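You operate a simulated robot arm through the tools that you are given. There is no shell and no other tool.

The job below is to be done with a simulated robot arm. You get a single attempt, and the scene is never put back.

JOB
Cool the glowing block in the fan's air, then move it to tray 26.
Fine: fan at the grate, on high till the part is dark, off before you lift it; use the green tongs and put them back.

Only the result counts: the job must be done as asked and must still hold three seconds after the hand-in. Knocking over, shifting, dropping, spilling or breaking anything else fails it.

ROBOT AND FRAMES
A 7-joint arm with a fingered hand, fixed in place. Base frame: the origin is on the floor under the middle of its stand, x ahead of it, y to its left, z up; the work surface is at about z = 840. Units: mm, degrees, N and s.
With the tool pointing down near the work surface it reaches from about 220 to 960 mm from the base axis. Its first joint turns from -115.0 to 115.0 degrees. Payload 5 kg.
The TCP is the grasp point between the finger pads, 32 mm short of the fingertips. In the tool frame z runs along the fingers and y along their closing line. The gripper opens to 160 mm; its body begins 89 mm behind the TCP. The gripper is a hand of 4 fingers: y runs from the thumb to the fingers, the wrist lies at [0, 0, -267] in the tool frame.
Orientation is that of the tool frame in the base frame, as a unit quaternion [w, x, y, z]. With the fingers straight down and closing along the base's y, the tool's x points along the base's -x, its y along +y and its z along -z.

CONTROLS
- The arm moves only by the tool step_arm. Its argument "rows" is a list of rows, each an object of numbers (a shift or turn left out is 0): "tx", "ty", "tz": the shift along the base's x, y, z in cm; "ax", "ay", "az": the turn, a rotation vector about the base's x, y, z in degrees. In form: [{"tx": .., "ty": .., "tz": .., "ax": .., "ay": .., "az": ..}, ...]. A call has 1 to 20 rows; each row is the pose to reach, as a shift and turn from the pose commanded when the call began. Rows are played at 5 a second. More than 50 mm and 8.6 degrees between two rows, and nothing of the call is played. Where a pose cannot be reached the arm comes as near as it can. A force on the tool above 40 N (or 10 N above the force at the start of the call, whichever is more), or a blocked arm, ends the call early, and 0.2 s more pass. In this call time passes only in rows, and 0.2 s behind the last. The reply holds the time, the measured pose of the TCP, the force on the tool along the base axes, the opening and the grip force, in the units named above and with some noise, with the torque about the TCP (base axes, N m) and any sound that the robot's microphone picked up.
- Cameras (640 x 400 px; columns grow to the right, rows downward): "scene" is fixed at [221.7, -500.3, 1638.6]; the picture's right is [-0.34, -0.94, 0.00], its down [-0.72, 0.26, -0.64] and it looks along [0.60, -0.21, -0.77] (base axes); focal length 230 px, centre (320, 200). "wrist" rides on the gripper at [80, -4, -114] in the tool frame; the picture's right is [0.05, 1.00, 0.00], its down [-0.82, 0.04, -0.58] and it looks along [-0.58, 0.03, 0.82] (tool axes); focal length 265 px, centre (320, 200).
- capture(camera): a new picture of that camera. No time passes.
- slide_trunk(by): slides the trunk up (or, below 0, down) by that many mm; the arm rides with it, the base frame stays. It gives what a move gives, with no picture.
- move_fingers(finger1, finger2, finger3, thumb_bend): sets how far each is bent, from 0 (flat) to 1 (curled in); at 0.3 the hand is open as for a grip, at 0.7 the pads meet at the TCP. One left out holds its place. A second passes; each finger stops where it meets its share of the squeeze, and holds until it gets a number again. It is the only way to open and close the hand. It gives what a move gives, with no picture; readings hold the bend of each and the force on the fingers (four entries, about 0 where the hand has none), thumb and palm.
- pixel_to_xyz(camera, pixels): there is no depth. For up to 12 entries [column, row, z] of the newest picture of that camera ("zoom" is the newest enlarged one), the place [x, y] in the base frame at which the ray of that pixel passes the height z, good to about 2 mm. No time passes.
- zoom(camera, box): a new picture of the part [left, top, right, bottom] of that camera's present view, enlarged. No time passes.
- finish_job(): hands the job in; it is judged then, once.

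Leave the gripper open and the arm clear of the work at the hand-in unless told otherwise.

The tools are called after "Emit:" by a JSON object that holds its "method" and its "body". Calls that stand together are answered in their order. step_arm: Moves the arm, as the interface text tells. Its arguments: {"type":"object","properties":{"rows":{"type":"array"}},"required":["rows"]} The other tools are called the same way: slide_trunk (by) moves the trunk up or down; move_fingers (finger1, finger2, finger3, thumb_bend) moves the fingers one by one; capture (camera) takes a picture; pixel_to_xyz (camera, pixels) gives the place at which the rays of pixels pass given heights; zoom (camera, box) takes an enlarged picture of a part of a camera's view; finish_job () hands the job in.

At the start:

```text
time_s: 0.0
position: [513.9, -438.3, 1438.5]
tool_rot: [0.0, 0.0, 1.0, 0.0]
ft_force: [0.5, -0.9, -0.6]
torque: [0.0, 0.01, 0.01]
width: 159.7
finger_force: 0.1
shape: jaw
bend: [0.3, 0.3, 0.3, 0.3]
finger forces: [0.0, 0.1, 0.0, 0.0, 0.1, 0.1]
trunk travel left (down, up): [-850.0, 140.0]
```

scene: 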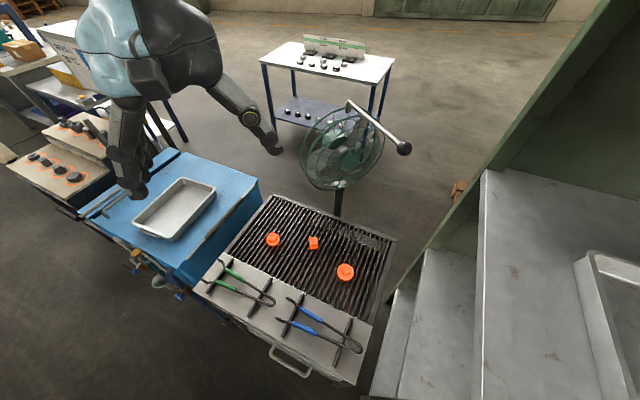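
wrist: 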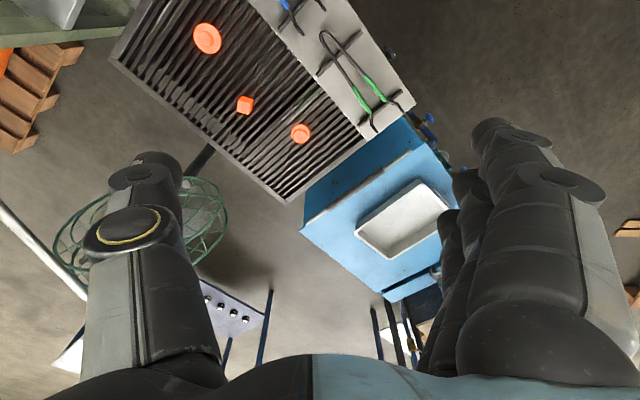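

I see a grill with three glowing orange items, a fan on a stalk with a lever, green and blue tongs, and a tray on a blue cabinet. I start with fresh pictures and enlarged views of the grate, the fan and the tongs.

Emit:
{"method": "capture", "body": {"camera": "scene"}}

Emit:
{"method": "zoom", "body": {"camera": "scene", "box": [190, 180, 410, 390]}}

Emit:
{"method": "zoom", "body": {"camera": "scene", "box": [250, 20, 430, 220]}}

Emit:
{"method": "zoom", "body": {"camera": "scene", "box": [0, 90, 270, 300]}}

Emit:
{"method": "zoom", "body": {"camera": "wrist", "box": [100, 0, 460, 200]}}

```text
taken
```

scene: 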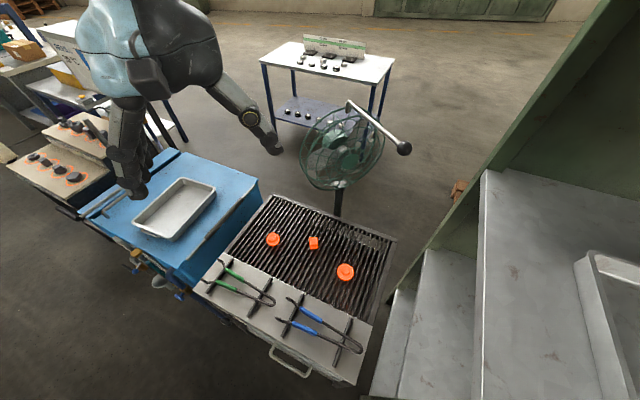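

```text
1.90 times, centred on (300, 285) of scene
```

zoom: 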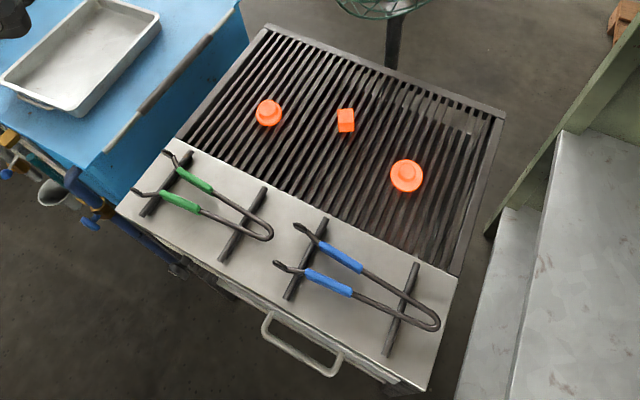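

```text
2.00 times, centred on (340, 120) of scene
```

zoom: 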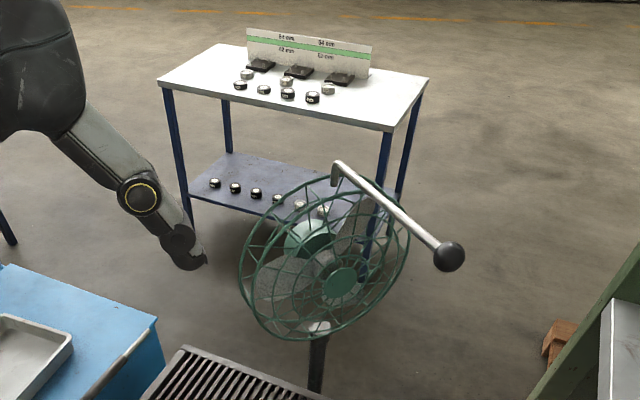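

```text
1.90 times, centred on (135, 195) of scene
```

zoom: 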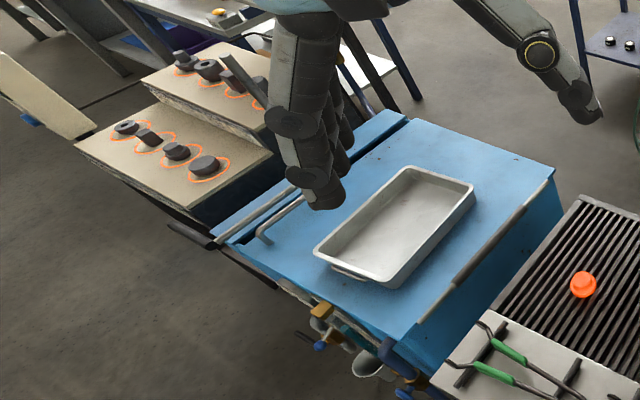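

```text
1.78 times, centred on (280, 100) of wrist
```

zoom: 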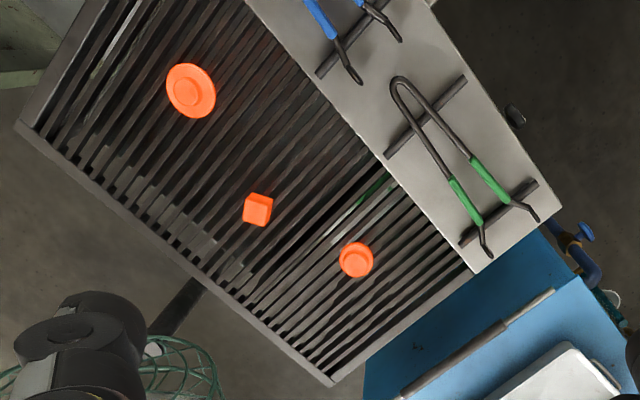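

The cube in the middle (scene pixel 313,243) is the block; the other two are round flanges. I compute rough positions of grate, tongs, trays and fan at a few assumed heights, and look closer at the fan, the right-hand tray and the white table.

Emit:
{"method": "pixel_to_xyz", "body": {"camera": "scene", "pixels": [[313, 243, 860], [273, 240, 850], [345, 272, 850], [272, 195, 840], [396, 241, 840], [205, 283, 840], [342, 384, 840], [222, 262, 850], [272, 300, 850], [362, 350, 850], [340, 215, 840], [403, 148, 1200]]}}

Emit:
{"method": "pixel_to_xyz", "body": {"camera": "scene", "pixels": [[187, 178, 840], [216, 190, 840], [172, 241, 840], [134, 220, 840], [590, 250, 1000], [403, 148, 1100], [403, 148, 1000], [340, 187, 900], [340, 187, 1000], [350, 105, 1100], [340, 150, 1000], [340, 150, 1100]]}}

Emit:
{"method": "zoom", "body": {"camera": "scene", "box": [290, 80, 420, 220]}}

Emit:
{"method": "zoom", "body": {"camera": "scene", "box": [440, 160, 640, 400]}}

Emit:
{"method": "zoom", "body": {"camera": "scene", "box": [260, 30, 400, 130]}}

Emit:
{"method": "zoom", "body": {"camera": "scene", "box": [190, 240, 300, 330]}}

Emit:
{"method": "zoom", "body": {"camera": "scene", "box": [110, 160, 230, 260]}}

```text
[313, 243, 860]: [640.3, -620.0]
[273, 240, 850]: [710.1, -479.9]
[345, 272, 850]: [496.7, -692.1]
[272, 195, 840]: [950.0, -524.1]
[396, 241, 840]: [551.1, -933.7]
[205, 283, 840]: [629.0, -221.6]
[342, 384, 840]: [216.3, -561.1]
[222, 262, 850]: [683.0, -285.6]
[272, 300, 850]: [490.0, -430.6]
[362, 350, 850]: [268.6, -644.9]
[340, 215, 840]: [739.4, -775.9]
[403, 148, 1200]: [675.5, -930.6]
```

```text
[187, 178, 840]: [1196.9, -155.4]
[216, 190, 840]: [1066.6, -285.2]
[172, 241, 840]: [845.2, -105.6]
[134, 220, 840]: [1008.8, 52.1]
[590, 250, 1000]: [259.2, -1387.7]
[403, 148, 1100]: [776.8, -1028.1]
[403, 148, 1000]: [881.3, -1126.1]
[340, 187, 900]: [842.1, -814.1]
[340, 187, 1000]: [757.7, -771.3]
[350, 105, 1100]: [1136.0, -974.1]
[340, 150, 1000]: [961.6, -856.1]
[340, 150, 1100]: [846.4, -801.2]
```

```text
2.86 times, centred on (355, 150) of scene
```

zoom: 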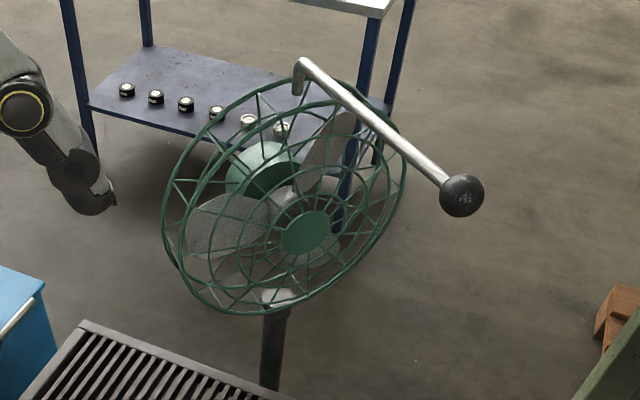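

```text
1.67 times, centred on (540, 280) of scene
```

zoom: 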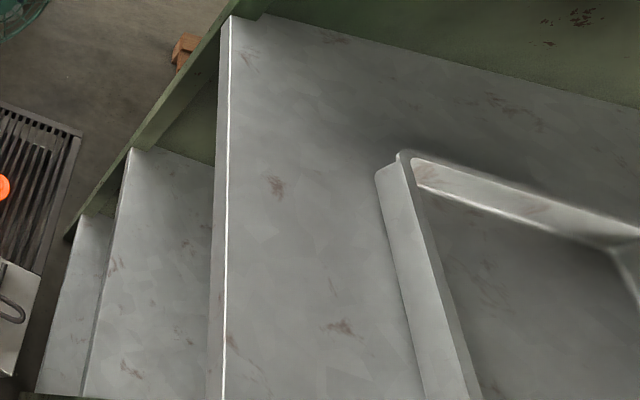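

```text
4.00 times, centred on (330, 80) of scene
```

zoom: 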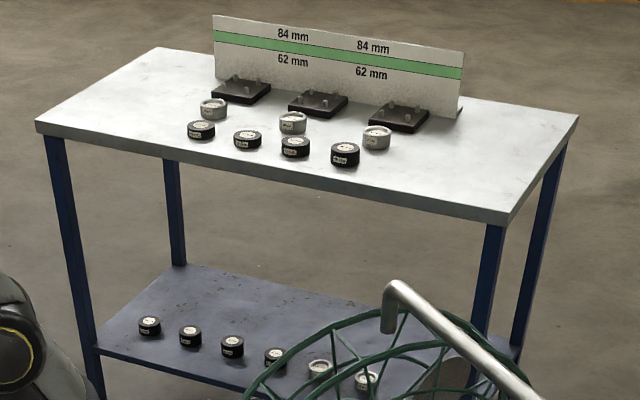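

```text
4.44 times, centred on (245, 285) of scene
```

zoom: 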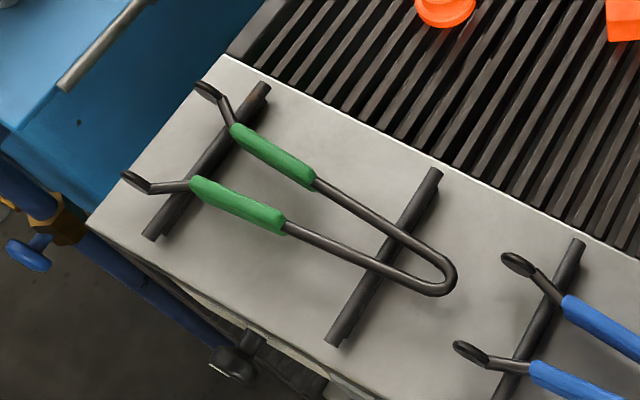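

```text
4.00 times, centred on (170, 210) of scene
```

zoom: 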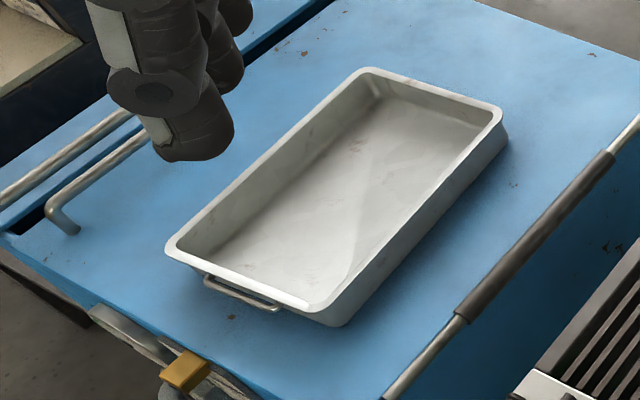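

The cube sits at about (640,-620). I now look at the wrist view in enlarged parts for the fan's controls and for tray numbers.

Emit:
{"method": "zoom", "body": {"camera": "wrist", "box": [0, 140, 240, 400]}}

Emit:
{"method": "zoom", "body": {"camera": "wrist", "box": [300, 100, 480, 320]}}

Emit:
{"method": "zoom", "body": {"camera": "wrist", "box": [0, 0, 120, 80]}}

Emit:
{"method": "zoom", "body": {"camera": "scene", "box": [180, 260, 400, 400]}}

Emit:
{"method": "zoom", "body": {"camera": "scene", "box": [0, 0, 130, 110]}}

```text
1.54 times, centred on (120, 270) of wrist
```

zoom: 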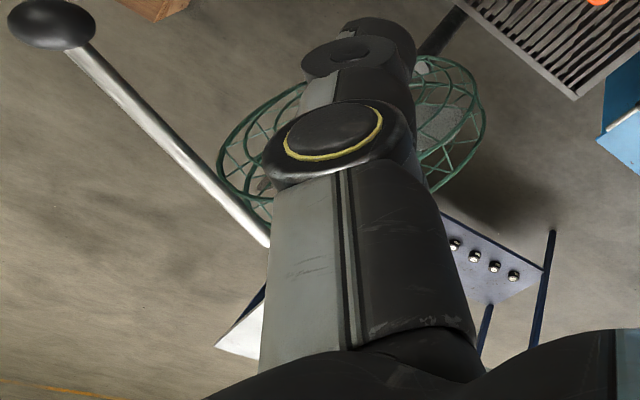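

```text
1.82 times, centred on (390, 210) of wrist
```

zoom: 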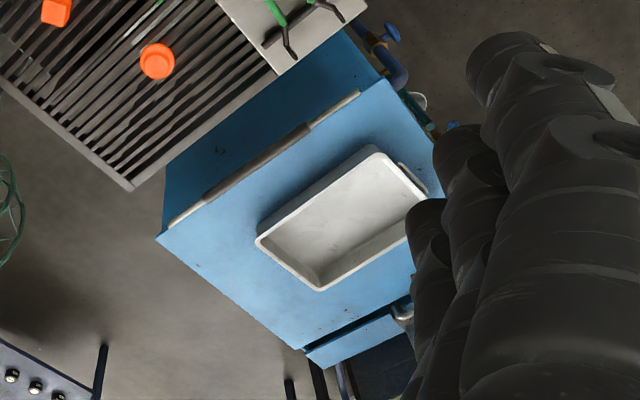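

```text
5.00 times, centred on (60, 40) of wrist
```

zoom: 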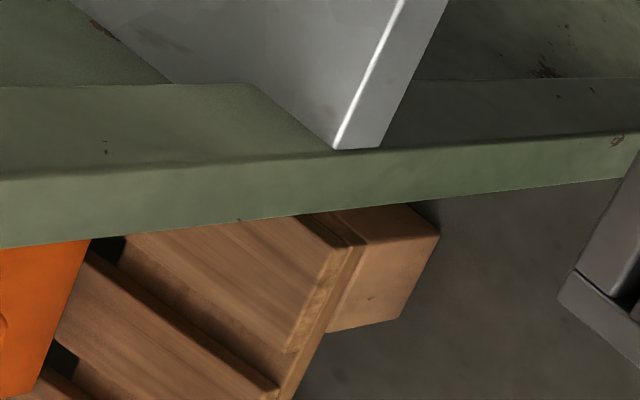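

```text
2.86 times, centred on (290, 330) of scene
```

zoom: 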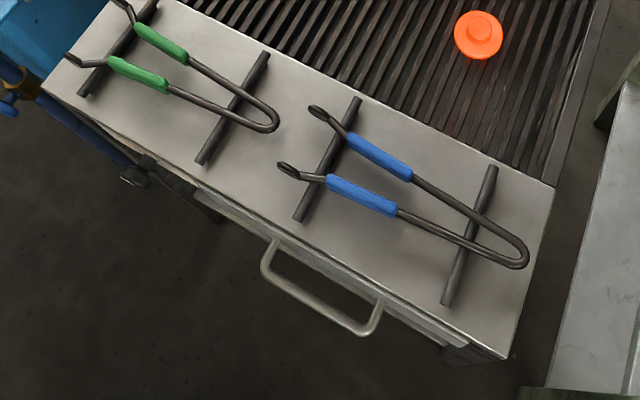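

```text
3.64 times, centred on (65, 55) of scene
```

zoom: 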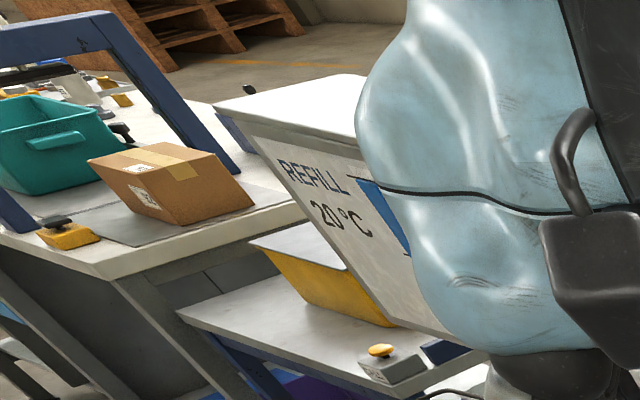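

I triangulate the tray on the blue cabinet, the fan ball and the grate by comparing both cameras at several heights.

Emit:
{"method": "pixel_to_xyz", "body": {"camera": "wrist", "pixels": [[419, 181, 840], [419, 181, 900], [419, 181, 1000], [355, 232, 840], [355, 232, 900], [355, 232, 1000], [245, 105, 860], [390, 260, 900], [18, 149, 1000], [18, 149, 1100], [18, 149, 1200], [18, 149, 900]]}}

Emit:
{"method": "pixel_to_xyz", "body": {"camera": "scene", "pixels": [[172, 241, 800], [172, 241, 900], [172, 241, 1000], [216, 190, 800], [216, 190, 900], [216, 190, 1000], [403, 148, 900], [403, 148, 1150]]}}

```text
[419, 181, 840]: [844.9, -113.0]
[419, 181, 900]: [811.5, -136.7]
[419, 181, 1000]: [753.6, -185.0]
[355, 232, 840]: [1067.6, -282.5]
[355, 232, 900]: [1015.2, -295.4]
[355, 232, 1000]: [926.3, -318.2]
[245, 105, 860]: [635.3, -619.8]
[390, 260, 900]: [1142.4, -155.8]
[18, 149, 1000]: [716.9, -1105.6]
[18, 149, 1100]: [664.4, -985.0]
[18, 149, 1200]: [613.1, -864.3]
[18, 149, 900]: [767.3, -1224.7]
```

```text
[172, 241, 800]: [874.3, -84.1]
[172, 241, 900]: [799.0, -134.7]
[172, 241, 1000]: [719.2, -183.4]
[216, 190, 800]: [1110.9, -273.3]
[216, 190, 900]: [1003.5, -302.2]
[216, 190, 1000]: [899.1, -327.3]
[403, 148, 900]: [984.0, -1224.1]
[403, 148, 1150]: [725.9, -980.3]
```

The tray rim sits at about z=840 with its near corner at (845,-110). Enlarged pictures seem to reach past the picture's edge, so I look off the right, left and lower edges for tray numbers.

Emit:
{"method": "zoom", "body": {"camera": "scene", "box": [630, 50, 640, 400]}}

Emit:
{"method": "zoom", "body": {"camera": "scene", "box": [0, 50, 10, 400]}}

Emit:
{"method": "zoom", "body": {"camera": "scene", "box": [0, 380, 640, 400]}}

Emit:
{"method": "zoom", "body": {"camera": "wrist", "box": [0, 0, 10, 300]}}

Emit:
{"method": "zoom", "body": {"camera": "wrist", "box": [630, 0, 640, 300]}}

Emit:
{"method": "zoom", "body": {"camera": "wrist", "box": [100, 0, 600, 10]}}

```text
1.14 times, centred on (635, 225) of scene
```

zoom: 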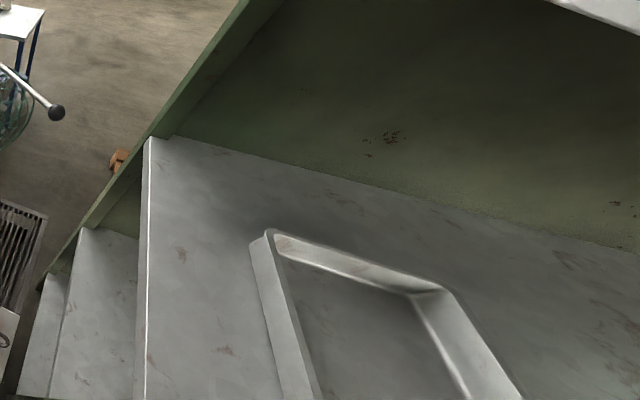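

```text
1.14 times, centred on (5, 225) of scene
```

zoom: 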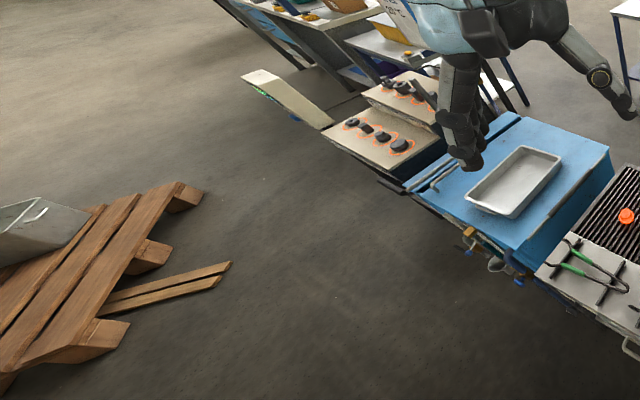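

```text
1.00 times, centred on (320, 390) of scene (not enlarged: the box is as wide or as high as the picture)
```

zoom: 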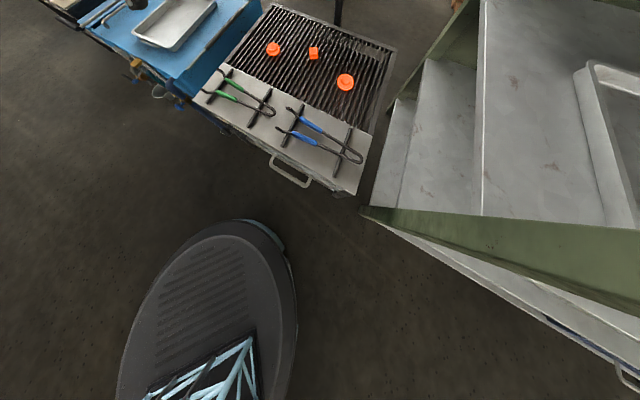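

```text
1.33 times, centred on (5, 150) of wrist
```

zoom: 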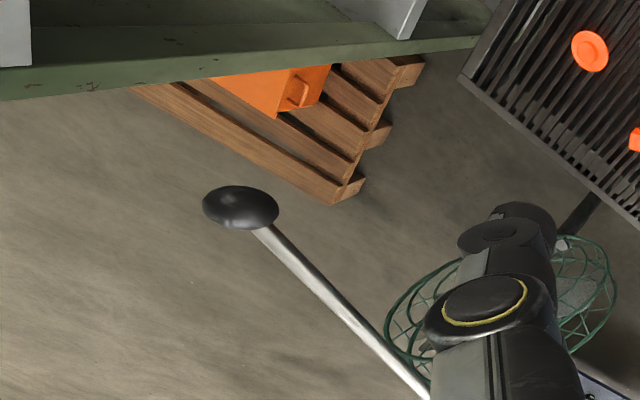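

```text
1.33 times, centred on (635, 150) of wrist
```

zoom: 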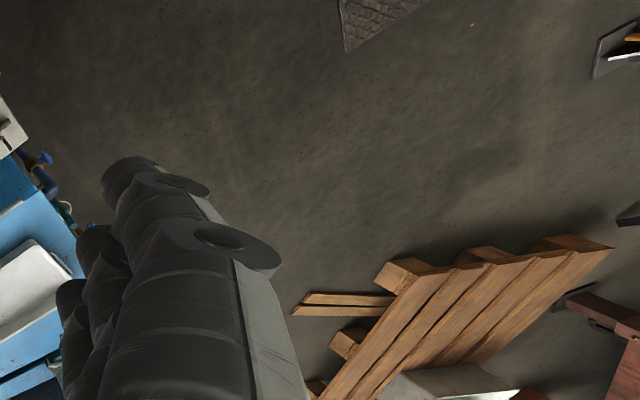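

```text
1.28 times, centred on (350, 5) of wrist
```

zoom: 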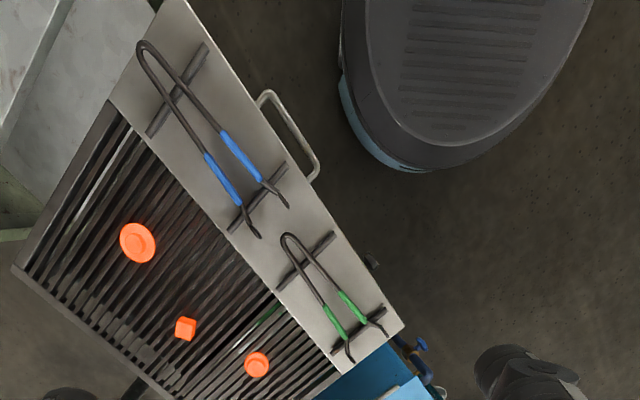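

No number visible yet. I look closer at the fan's head and post for a switch (whitish part near scene pixel 341,184) and at the shelf tray and the tray's front face.

Emit:
{"method": "zoom", "body": {"camera": "scene", "box": [315, 165, 365, 220]}}

Emit:
{"method": "zoom", "body": {"camera": "scene", "box": [310, 100, 370, 150]}}

Emit:
{"method": "zoom", "body": {"camera": "scene", "box": [110, 210, 200, 280]}}

Emit:
{"method": "zoom", "body": {"camera": "scene", "box": [560, 220, 640, 400]}}

Emit:
{"method": "zoom", "body": {"camera": "scene", "box": [225, 185, 400, 320]}}

Emit:
{"method": "zoom", "body": {"camera": "scene", "box": [0, 100, 140, 230]}}

```text
7.27 times, centred on (340, 192) of scene
```

zoom: 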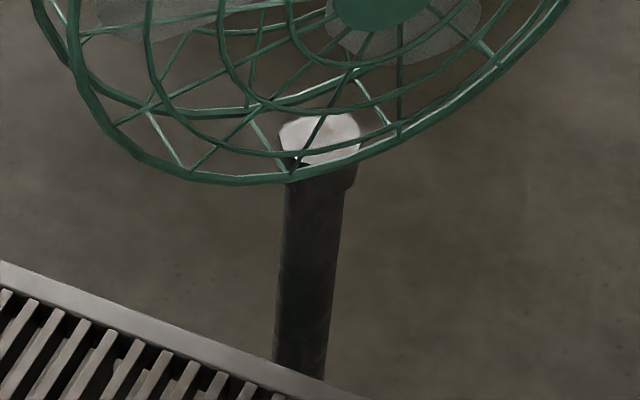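

```text
8.00 times, centred on (340, 125) of scene
```

zoom: 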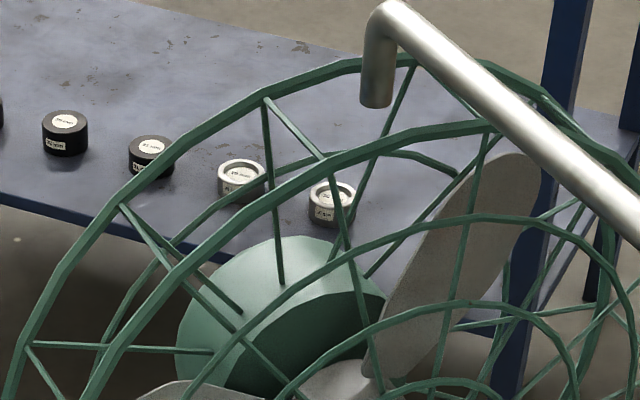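

```text
5.71 times, centred on (155, 245) of scene
```

zoom: 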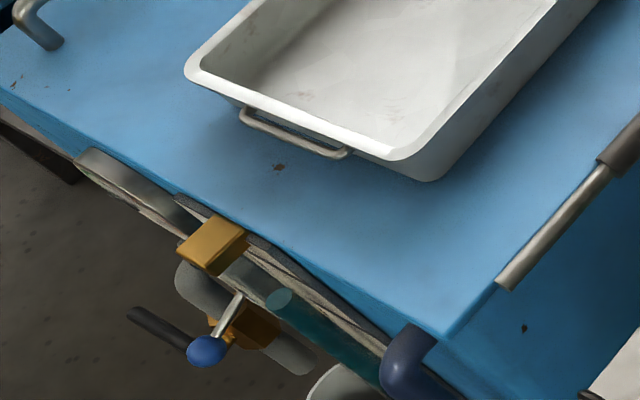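

```text
2.22 times, centred on (600, 310) of scene
```

zoom: 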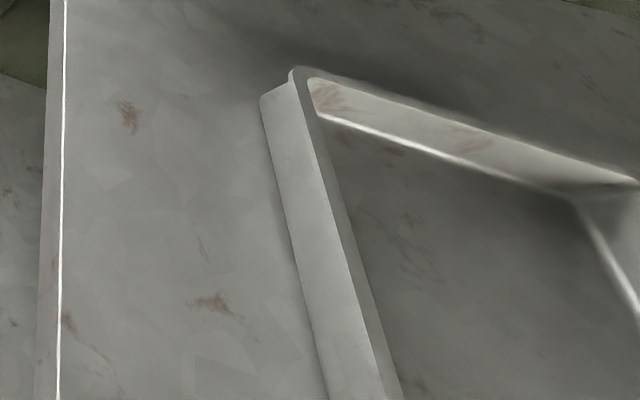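

```text
2.96 times, centred on (312, 252) of scene
```

zoom: 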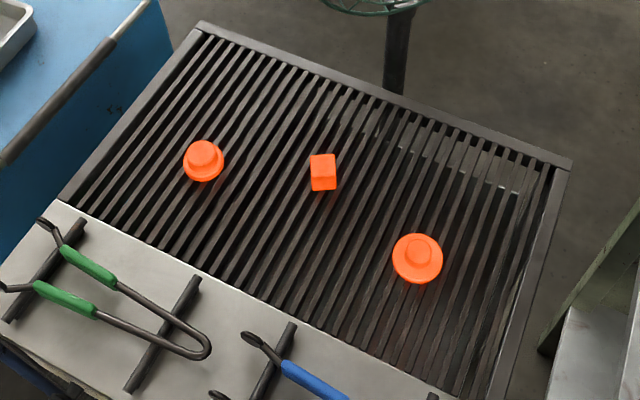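

```text
3.08 times, centred on (70, 165) of scene
```

zoom: 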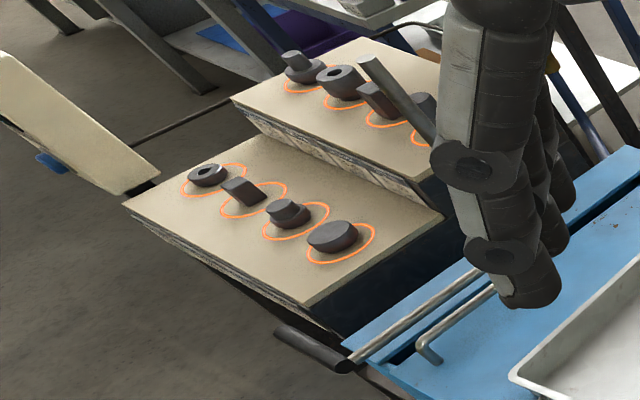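

No switch seen on this side of the fan. I triangulate the fan post's white cap (scene 341,183; wrist 187,182) and the handle ball (use the wide wrist zoom again).

Emit:
{"method": "zoom", "body": {"camera": "wrist", "box": [0, 0, 10, 300]}}

Emit:
{"method": "pixel_to_xyz", "body": {"camera": "zoom", "pixels": [[562, 243, 800], [562, 243, 900], [562, 243, 1000], [240, 207, 900], [240, 207, 1000], [240, 207, 1100], [240, 207, 1200], [240, 207, 1300]]}}

Emit:
{"method": "pixel_to_xyz", "body": {"camera": "scene", "pixels": [[341, 183, 800], [341, 183, 900], [341, 183, 1000], [403, 148, 1200], [403, 148, 1250], [403, 148, 1300], [348, 104, 1200], [348, 104, 1100], [348, 104, 1250], [345, 143, 1000], [345, 143, 1100]]}}

```text
1.33 times, centred on (5, 150) of wrist
```

zoom: 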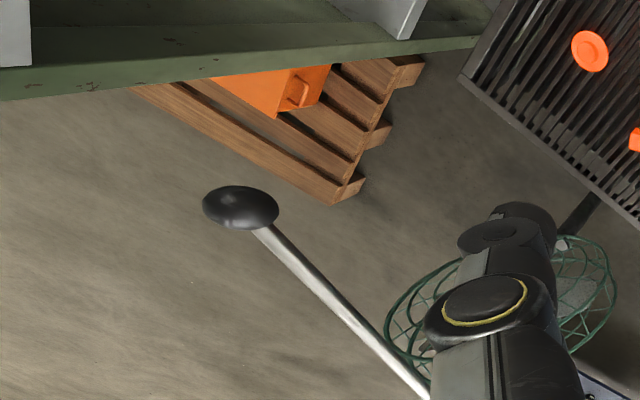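

```text
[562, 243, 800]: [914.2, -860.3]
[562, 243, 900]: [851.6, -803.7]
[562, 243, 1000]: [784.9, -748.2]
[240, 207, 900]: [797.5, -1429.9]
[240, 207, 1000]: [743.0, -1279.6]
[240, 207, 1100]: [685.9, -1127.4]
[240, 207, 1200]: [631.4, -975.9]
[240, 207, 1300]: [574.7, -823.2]
```

```text
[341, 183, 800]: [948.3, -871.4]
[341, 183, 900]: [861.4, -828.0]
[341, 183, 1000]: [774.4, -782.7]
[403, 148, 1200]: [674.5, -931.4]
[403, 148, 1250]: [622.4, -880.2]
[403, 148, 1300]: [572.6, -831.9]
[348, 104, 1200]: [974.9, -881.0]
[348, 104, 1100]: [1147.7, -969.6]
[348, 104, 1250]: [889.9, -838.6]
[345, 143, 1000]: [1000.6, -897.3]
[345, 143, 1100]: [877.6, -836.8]
```

The handle's ball is at about (573,-829,1300), the fan post near (840,-805). I need better views of the fan. I turn the hand in place 40 degrees to the right (about z), so that the wrist camera looks toward the fan.

Emit:
{"method": "step_arm", "body": {"rows": [{"az": -8}, {"az": -16}, {"az": -24}, {"az": -32}, {"az": -40}]}}

Emit:
{"method": "capture", "body": {"camera": "wrist"}}

```text
time_s: 1.2
position: [512.9, -437.8, 1437.9]
tool_rot: [0.0, 0.344, 0.939, 0.0]
ft_force: [-0.7, 0.0, -0.5]
torque: [-0.01, 0.0, 0.01]
width: 159.9
finger_force: 0.0
shape: jaw
bend: [0.3, 0.3, 0.3, 0.3]
finger forces: [0.2, 0.1, 0.0, 0.1, 0.1, 0.0]
trunk travel left (down, up): [-850.0, 140.0]
```

```text
taken
```

wrist: 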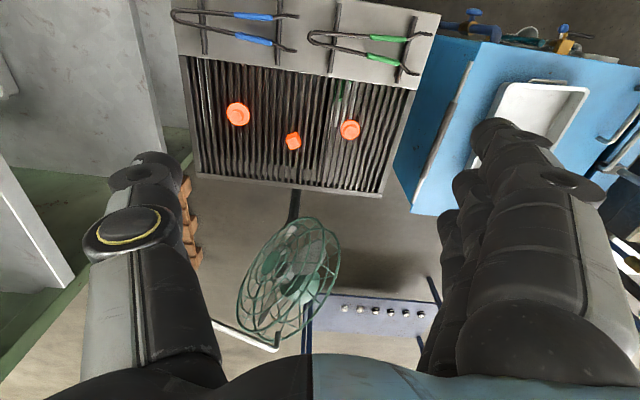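

The view now shows the fan in the open middle at about (290,280). I enlarge it.

Emit:
{"method": "zoom", "body": {"camera": "wrist", "box": [200, 190, 370, 355]}}

Emit:
{"method": "zoom", "body": {"camera": "wrist", "box": [160, 0, 460, 200]}}

Emit:
{"method": "zoom", "body": {"camera": "wrist", "box": [420, 0, 640, 200]}}

Emit:
{"method": "zoom", "body": {"camera": "wrist", "box": [0, 0, 10, 400]}}

```text
2.42 times, centred on (285, 272) of wrist
```

zoom: 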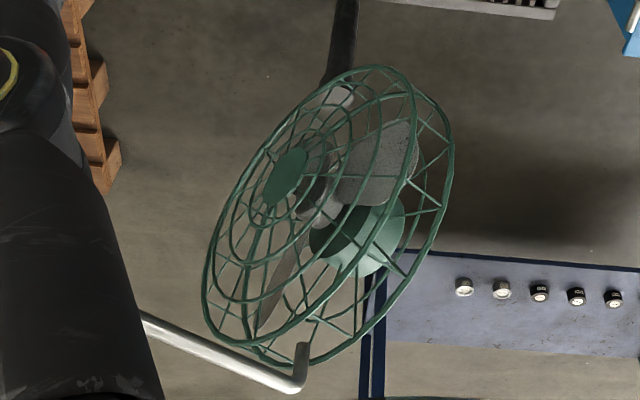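

```text
2.00 times, centred on (310, 100) of wrist
```

zoom: 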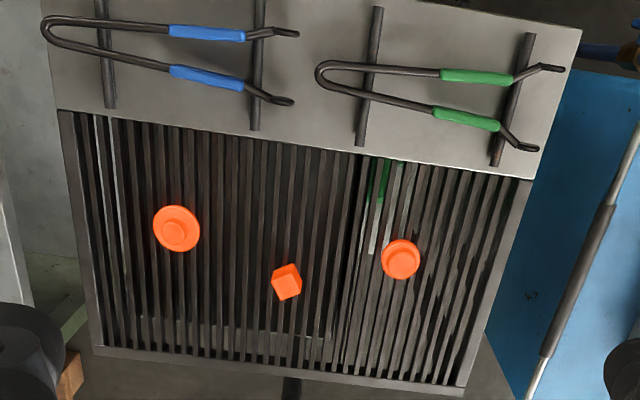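

```text
2.00 times, centred on (530, 100) of wrist
```

zoom: 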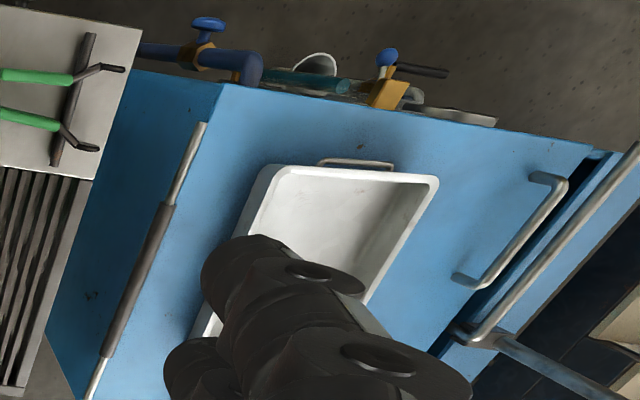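

```text
1.00 times, centred on (5, 200) of wrist (not enlarged: the box is as wide or as high as the picture)
```

zoom: 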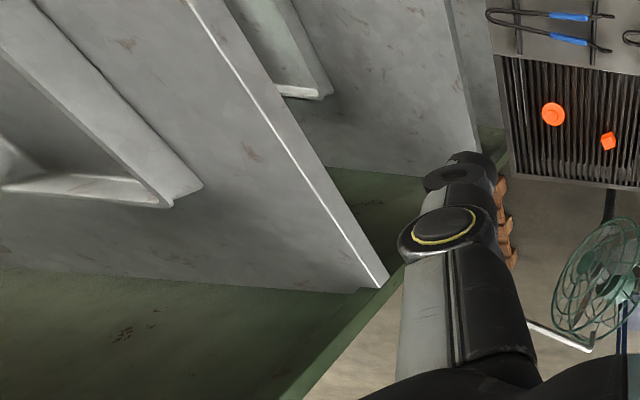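

The shelf unit on the right carries several trays on stepped shelves; their numbers may be on their fronts. I triangulate the top shelf's front corner (wrist 70,285; scene 483,170), then plan to turn further right to look at it.

Emit:
{"method": "pixel_to_xyz", "body": {"camera": "wrist", "pixels": [[70, 285, 900], [70, 285, 1000], [70, 285, 1100], [70, 285, 1200], [70, 285, 1300], [296, 218, 900], [255, 262, 1000], [255, 262, 1100], [255, 262, 1200], [277, 345, 1200], [277, 345, 1250], [277, 345, 1300]]}}

Emit:
{"method": "pixel_to_xyz", "body": {"camera": "scene", "pixels": [[485, 170, 900], [485, 170, 1000], [485, 170, 1100], [485, 170, 1200], [485, 170, 1300], [485, 170, 1400], [426, 252, 900], [426, 252, 1000], [426, 252, 1100]]}}

```text
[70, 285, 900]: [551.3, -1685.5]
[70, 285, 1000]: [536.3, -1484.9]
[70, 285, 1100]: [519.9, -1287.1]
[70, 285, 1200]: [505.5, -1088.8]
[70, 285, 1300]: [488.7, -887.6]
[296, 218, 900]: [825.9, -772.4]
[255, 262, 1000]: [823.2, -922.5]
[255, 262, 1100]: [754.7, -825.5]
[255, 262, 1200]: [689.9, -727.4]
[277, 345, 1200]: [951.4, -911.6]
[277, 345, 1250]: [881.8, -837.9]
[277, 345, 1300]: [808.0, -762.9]
```

```text
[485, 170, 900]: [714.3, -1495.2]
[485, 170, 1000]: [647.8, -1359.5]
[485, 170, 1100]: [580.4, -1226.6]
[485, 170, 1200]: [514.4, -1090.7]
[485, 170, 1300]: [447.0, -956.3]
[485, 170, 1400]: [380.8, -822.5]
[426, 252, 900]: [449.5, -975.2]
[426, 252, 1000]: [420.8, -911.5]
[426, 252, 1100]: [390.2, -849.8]
```

The top shelf's front corner is about (510,-1090,1200); the handle's bend is at about (886,-839,1250). Next I get the fan's axis from hub (wrist 271,262; scene 350,162) and motor (wrist 302,288; scene 335,139), and then swing the hand further right to look at the shelf.

Emit:
{"method": "pixel_to_xyz", "body": {"camera": "wrist", "pixels": [[271, 262, 1000], [271, 262, 1050], [271, 262, 1100], [271, 262, 1150], [302, 288, 1000], [302, 288, 1050], [302, 288, 1100], [302, 288, 1150], [302, 288, 1200]]}}

Emit:
{"method": "pixel_to_xyz", "body": {"camera": "scene", "pixels": [[350, 162, 1000], [350, 162, 1050], [350, 162, 1100], [350, 162, 1150], [335, 139, 1000], [335, 139, 1050], [335, 139, 1100], [335, 139, 1150], [335, 139, 1200]]}}

Emit:
{"method": "step_arm", "body": {"rows": [{"az": -8}, {"az": -16}, {"az": -24}, {"az": -32}, {"az": -40}]}}

Emit:
{"method": "capture", "body": {"camera": "wrist"}}

Emit:
{"method": "zoom", "body": {"camera": "wrist", "box": [160, 0, 460, 300]}}

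```text
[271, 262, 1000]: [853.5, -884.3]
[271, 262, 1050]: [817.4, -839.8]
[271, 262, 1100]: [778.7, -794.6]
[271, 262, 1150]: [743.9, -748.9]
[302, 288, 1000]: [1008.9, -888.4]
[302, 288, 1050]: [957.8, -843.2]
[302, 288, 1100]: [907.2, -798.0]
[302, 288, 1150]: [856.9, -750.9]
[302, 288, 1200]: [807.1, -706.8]
```

```text
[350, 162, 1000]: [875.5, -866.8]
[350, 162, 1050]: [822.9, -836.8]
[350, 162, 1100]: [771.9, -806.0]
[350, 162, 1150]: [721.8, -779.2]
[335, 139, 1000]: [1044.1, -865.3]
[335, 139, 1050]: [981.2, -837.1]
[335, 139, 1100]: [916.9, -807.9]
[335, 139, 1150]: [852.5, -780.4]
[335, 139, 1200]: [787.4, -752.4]
```

```text
time_s: 2.4
position: [513.0, -437.9, 1438.8]
tool_rot: [0.001, 0.643, 0.766, 0.0]
ft_force: [0.8, -0.1, -0.5]
torque: [0.0, 0.02, 0.0]
width: 159.9
finger_force: 0.0
shape: jaw
bend: [0.3, 0.3, 0.3, 0.3]
finger forces: [0.0, 0.0, 0.0, 0.0, 0.1, 0.0]
trunk travel left (down, up): [-850.0, 140.0]
```

```text
taken
```

wrist: 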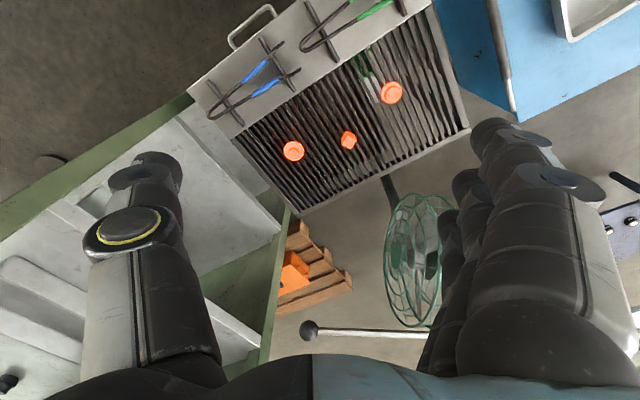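

```text
1.33 times, centred on (310, 150) of wrist
```

zoom: 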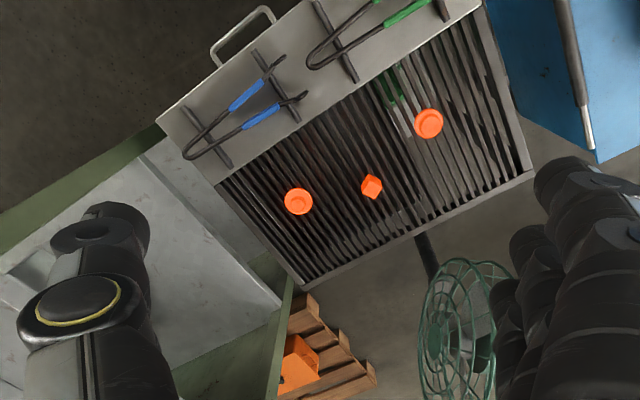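

Hub is at about (811,-831,1060) and the motor behind it near (905,-800,1105), so the fan blows roughly along -x, missing the block at (640,-620); it must be swung toward the grate. I enlarge the ball, handle and fan in both views.

Emit:
{"method": "zoom", "body": {"camera": "scene", "box": [385, 130, 420, 165]}}

Emit:
{"method": "zoom", "body": {"camera": "wrist", "box": [285, 305, 345, 350]}}

Emit:
{"method": "zoom", "body": {"camera": "wrist", "box": [290, 170, 450, 360]}}

Emit:
{"method": "zoom", "body": {"camera": "wrist", "box": [0, 120, 60, 400]}}

Emit:
{"method": "zoom", "body": {"camera": "scene", "box": [560, 300, 640, 400]}}

```text
11.43 times, centred on (402, 148) of scene
```

zoom: 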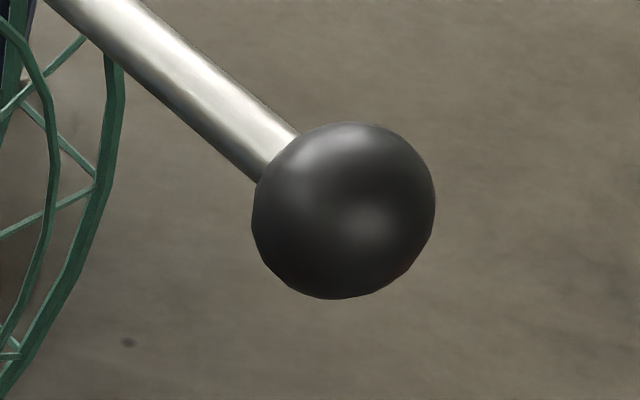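

```text
8.89 times, centred on (315, 328) of wrist
```

zoom: 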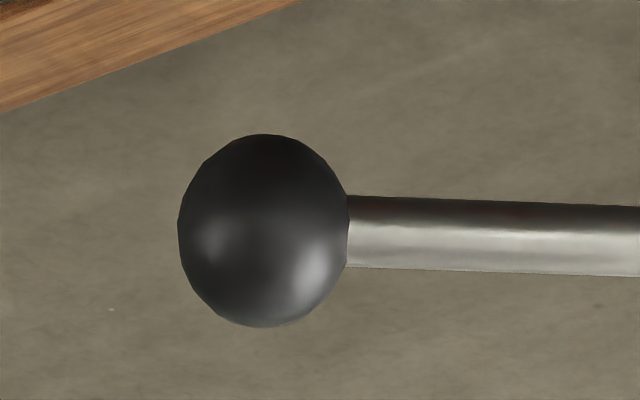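

```text
2.11 times, centred on (370, 265) of wrist
```

zoom: 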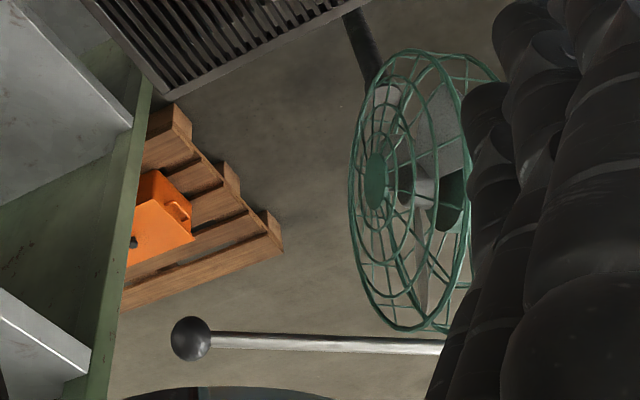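

```text
1.43 times, centred on (30, 260) of wrist
```

zoom: 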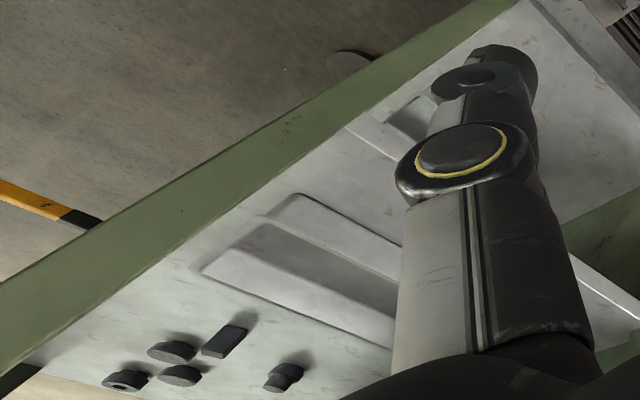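

```text
4.00 times, centred on (600, 350) of scene
```

zoom: 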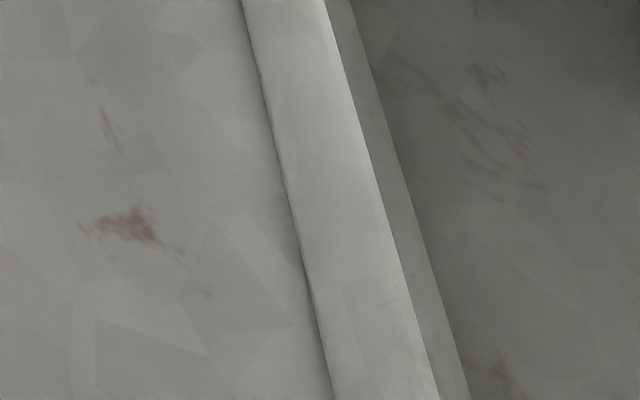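

I tilt the hand upward by about 32 degrees in place, so the camera sees the shelf fronts and far fan side more level.

Emit:
{"method": "step_arm", "body": {"rows": [{"ax": -7.9, "ay": -1.4}, {"ax": -15.7, "ay": -2.8}, {"ax": -23.6, "ay": -4.2}, {"ax": -31.4, "ay": -5.6}]}}

Emit:
{"method": "capture", "body": {"camera": "wrist"}}

Emit:
{"method": "zoom", "body": {"camera": "wrist", "box": [0, 0, 60, 300]}}

Emit:
{"method": "zoom", "body": {"camera": "wrist", "box": [180, 0, 480, 200]}}

```text
time_s: 3.4
position: [512.8, -436.9, 1439.2]
tool_rot: [0.211, 0.618, 0.736, -0.176]
ft_force: [0.3, -0.1, 0.3]
torque: [-0.01, 0.01, 0.01]
width: 160.0
finger_force: 0.1
shape: jaw
bend: [0.3, 0.3, 0.3, 0.3]
finger forces: [0.0, 0.0, 0.0, 0.0, 0.0, 0.1]
trunk travel left (down, up): [-850.0, 140.0]
```

```text
taken
```

wrist: 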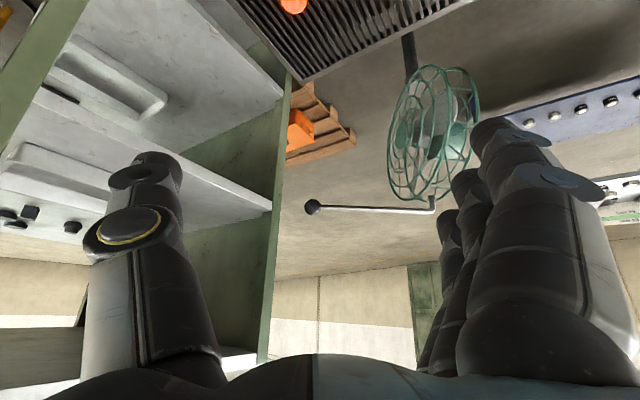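

```text
1.33 times, centred on (30, 150) of wrist
```

zoom: 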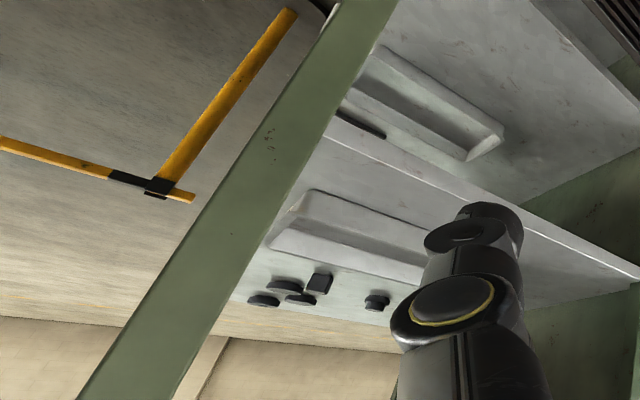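

```text
2.00 times, centred on (330, 100) of wrist
```

zoom: 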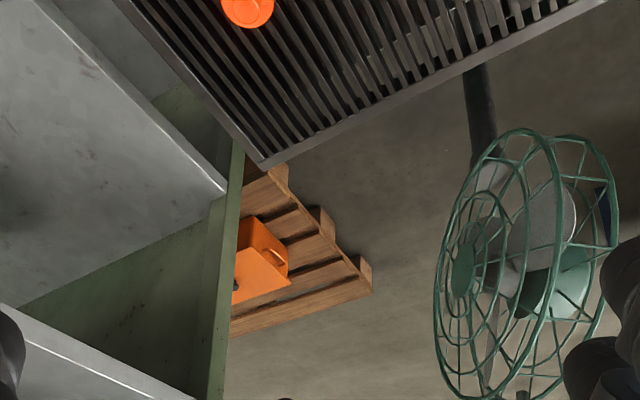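

No numbers yet. The picture is upside-down relative to the world (picture down = world up). I enlarge the shelf trays strongly.

Emit:
{"method": "zoom", "body": {"camera": "wrist", "box": [40, 20, 180, 130]}}

Emit:
{"method": "zoom", "body": {"camera": "wrist", "box": [0, 120, 100, 240]}}

Emit:
{"method": "zoom", "body": {"camera": "wrist", "box": [0, 60, 10, 160]}}

Emit:
{"method": "zoom", "body": {"camera": "wrist", "box": [380, 50, 490, 220]}}

```text
3.64 times, centred on (110, 75) of wrist
```

zoom: 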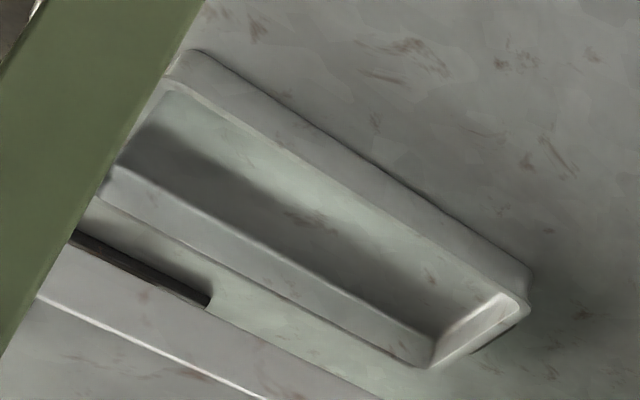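

```text
3.33 times, centred on (50, 180) of wrist
```

zoom: 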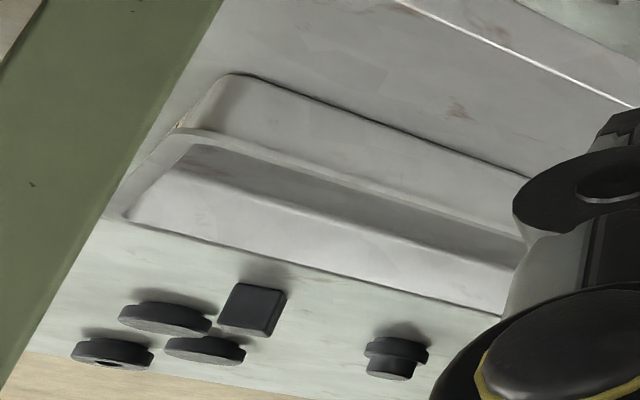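

```text
4.00 times, centred on (5, 110) of wrist
```

zoom: 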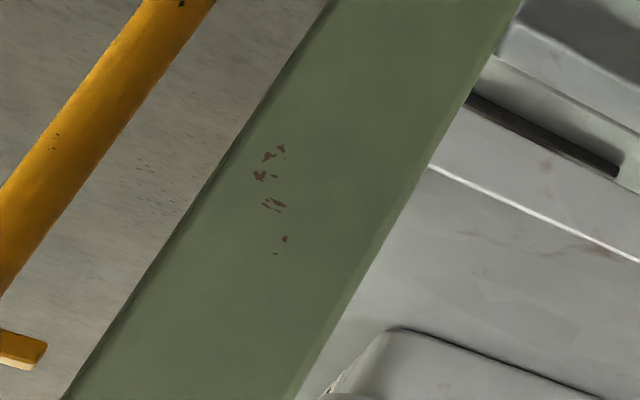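

```text
2.35 times, centred on (435, 135) of wrist
```

zoom: 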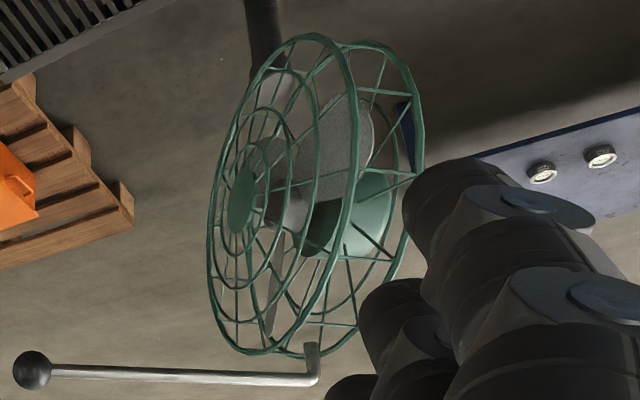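

None of the shelf trays show a number. I swing the still-tilted hand back left (80 degrees about z) to look ahead and left for other trays and the hidden sides of the blue cabinet's tray.

Emit:
{"method": "step_arm", "body": {"rows": [{"az": 8}, {"az": 16}, {"az": 24}, {"az": 32}, {"az": 40}, {"az": 48}, {"az": 56}, {"az": 64}, {"az": 72}, {"az": 80}]}}

Emit:
{"method": "capture", "body": {"camera": "wrist"}}

Emit:
{"method": "zoom", "body": {"camera": "wrist", "box": [220, 0, 440, 160]}}

Emit:
{"method": "zoom", "body": {"camera": "wrist", "box": [230, 180, 460, 360]}}

```text
time_s: 5.8
position: [557.0, -384.0, 1439.1]
tool_rot: [0.276, -0.055, 0.96, 0.016]
ft_force: [-0.6, 0.4, 0.1]
torque: [0.02, -0.03, 0.02]
width: 159.9
finger_force: 0.1
shape: jaw
bend: [0.3, 0.3, 0.3, 0.3]
finger forces: [0.1, 0.1, 0.1, 0.1, 0.1, 0.1]
trunk travel left (down, up): [-850.0, 140.0]
stopped in row 10: the arm was blocked; the commanded pose is now the measured one
```

```text
taken
```

wrist: 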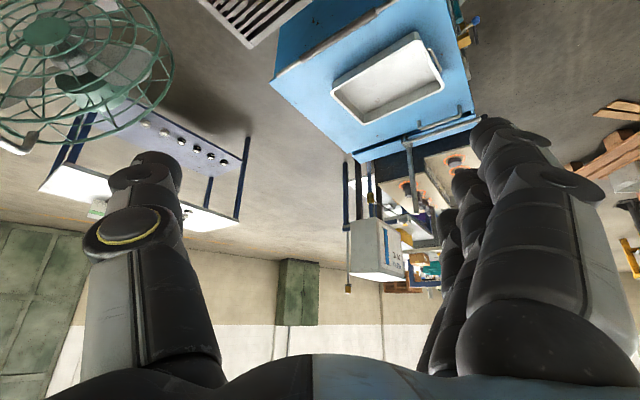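

```text
2.50 times, centred on (330, 80) of wrist
```

zoom: 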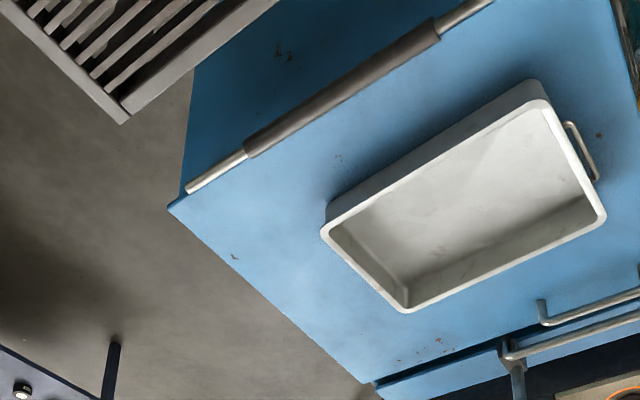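

```text
2.22 times, centred on (345, 270) of wrist
```

zoom: 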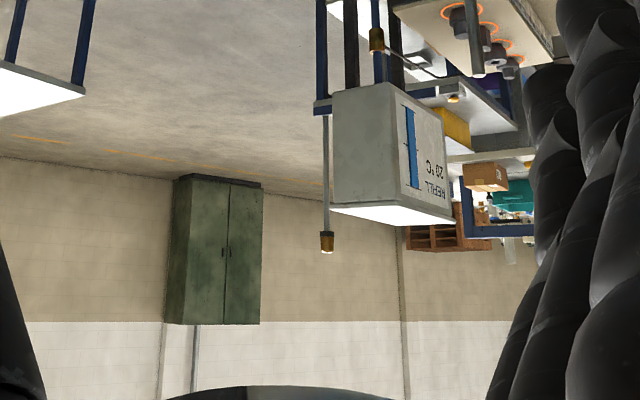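

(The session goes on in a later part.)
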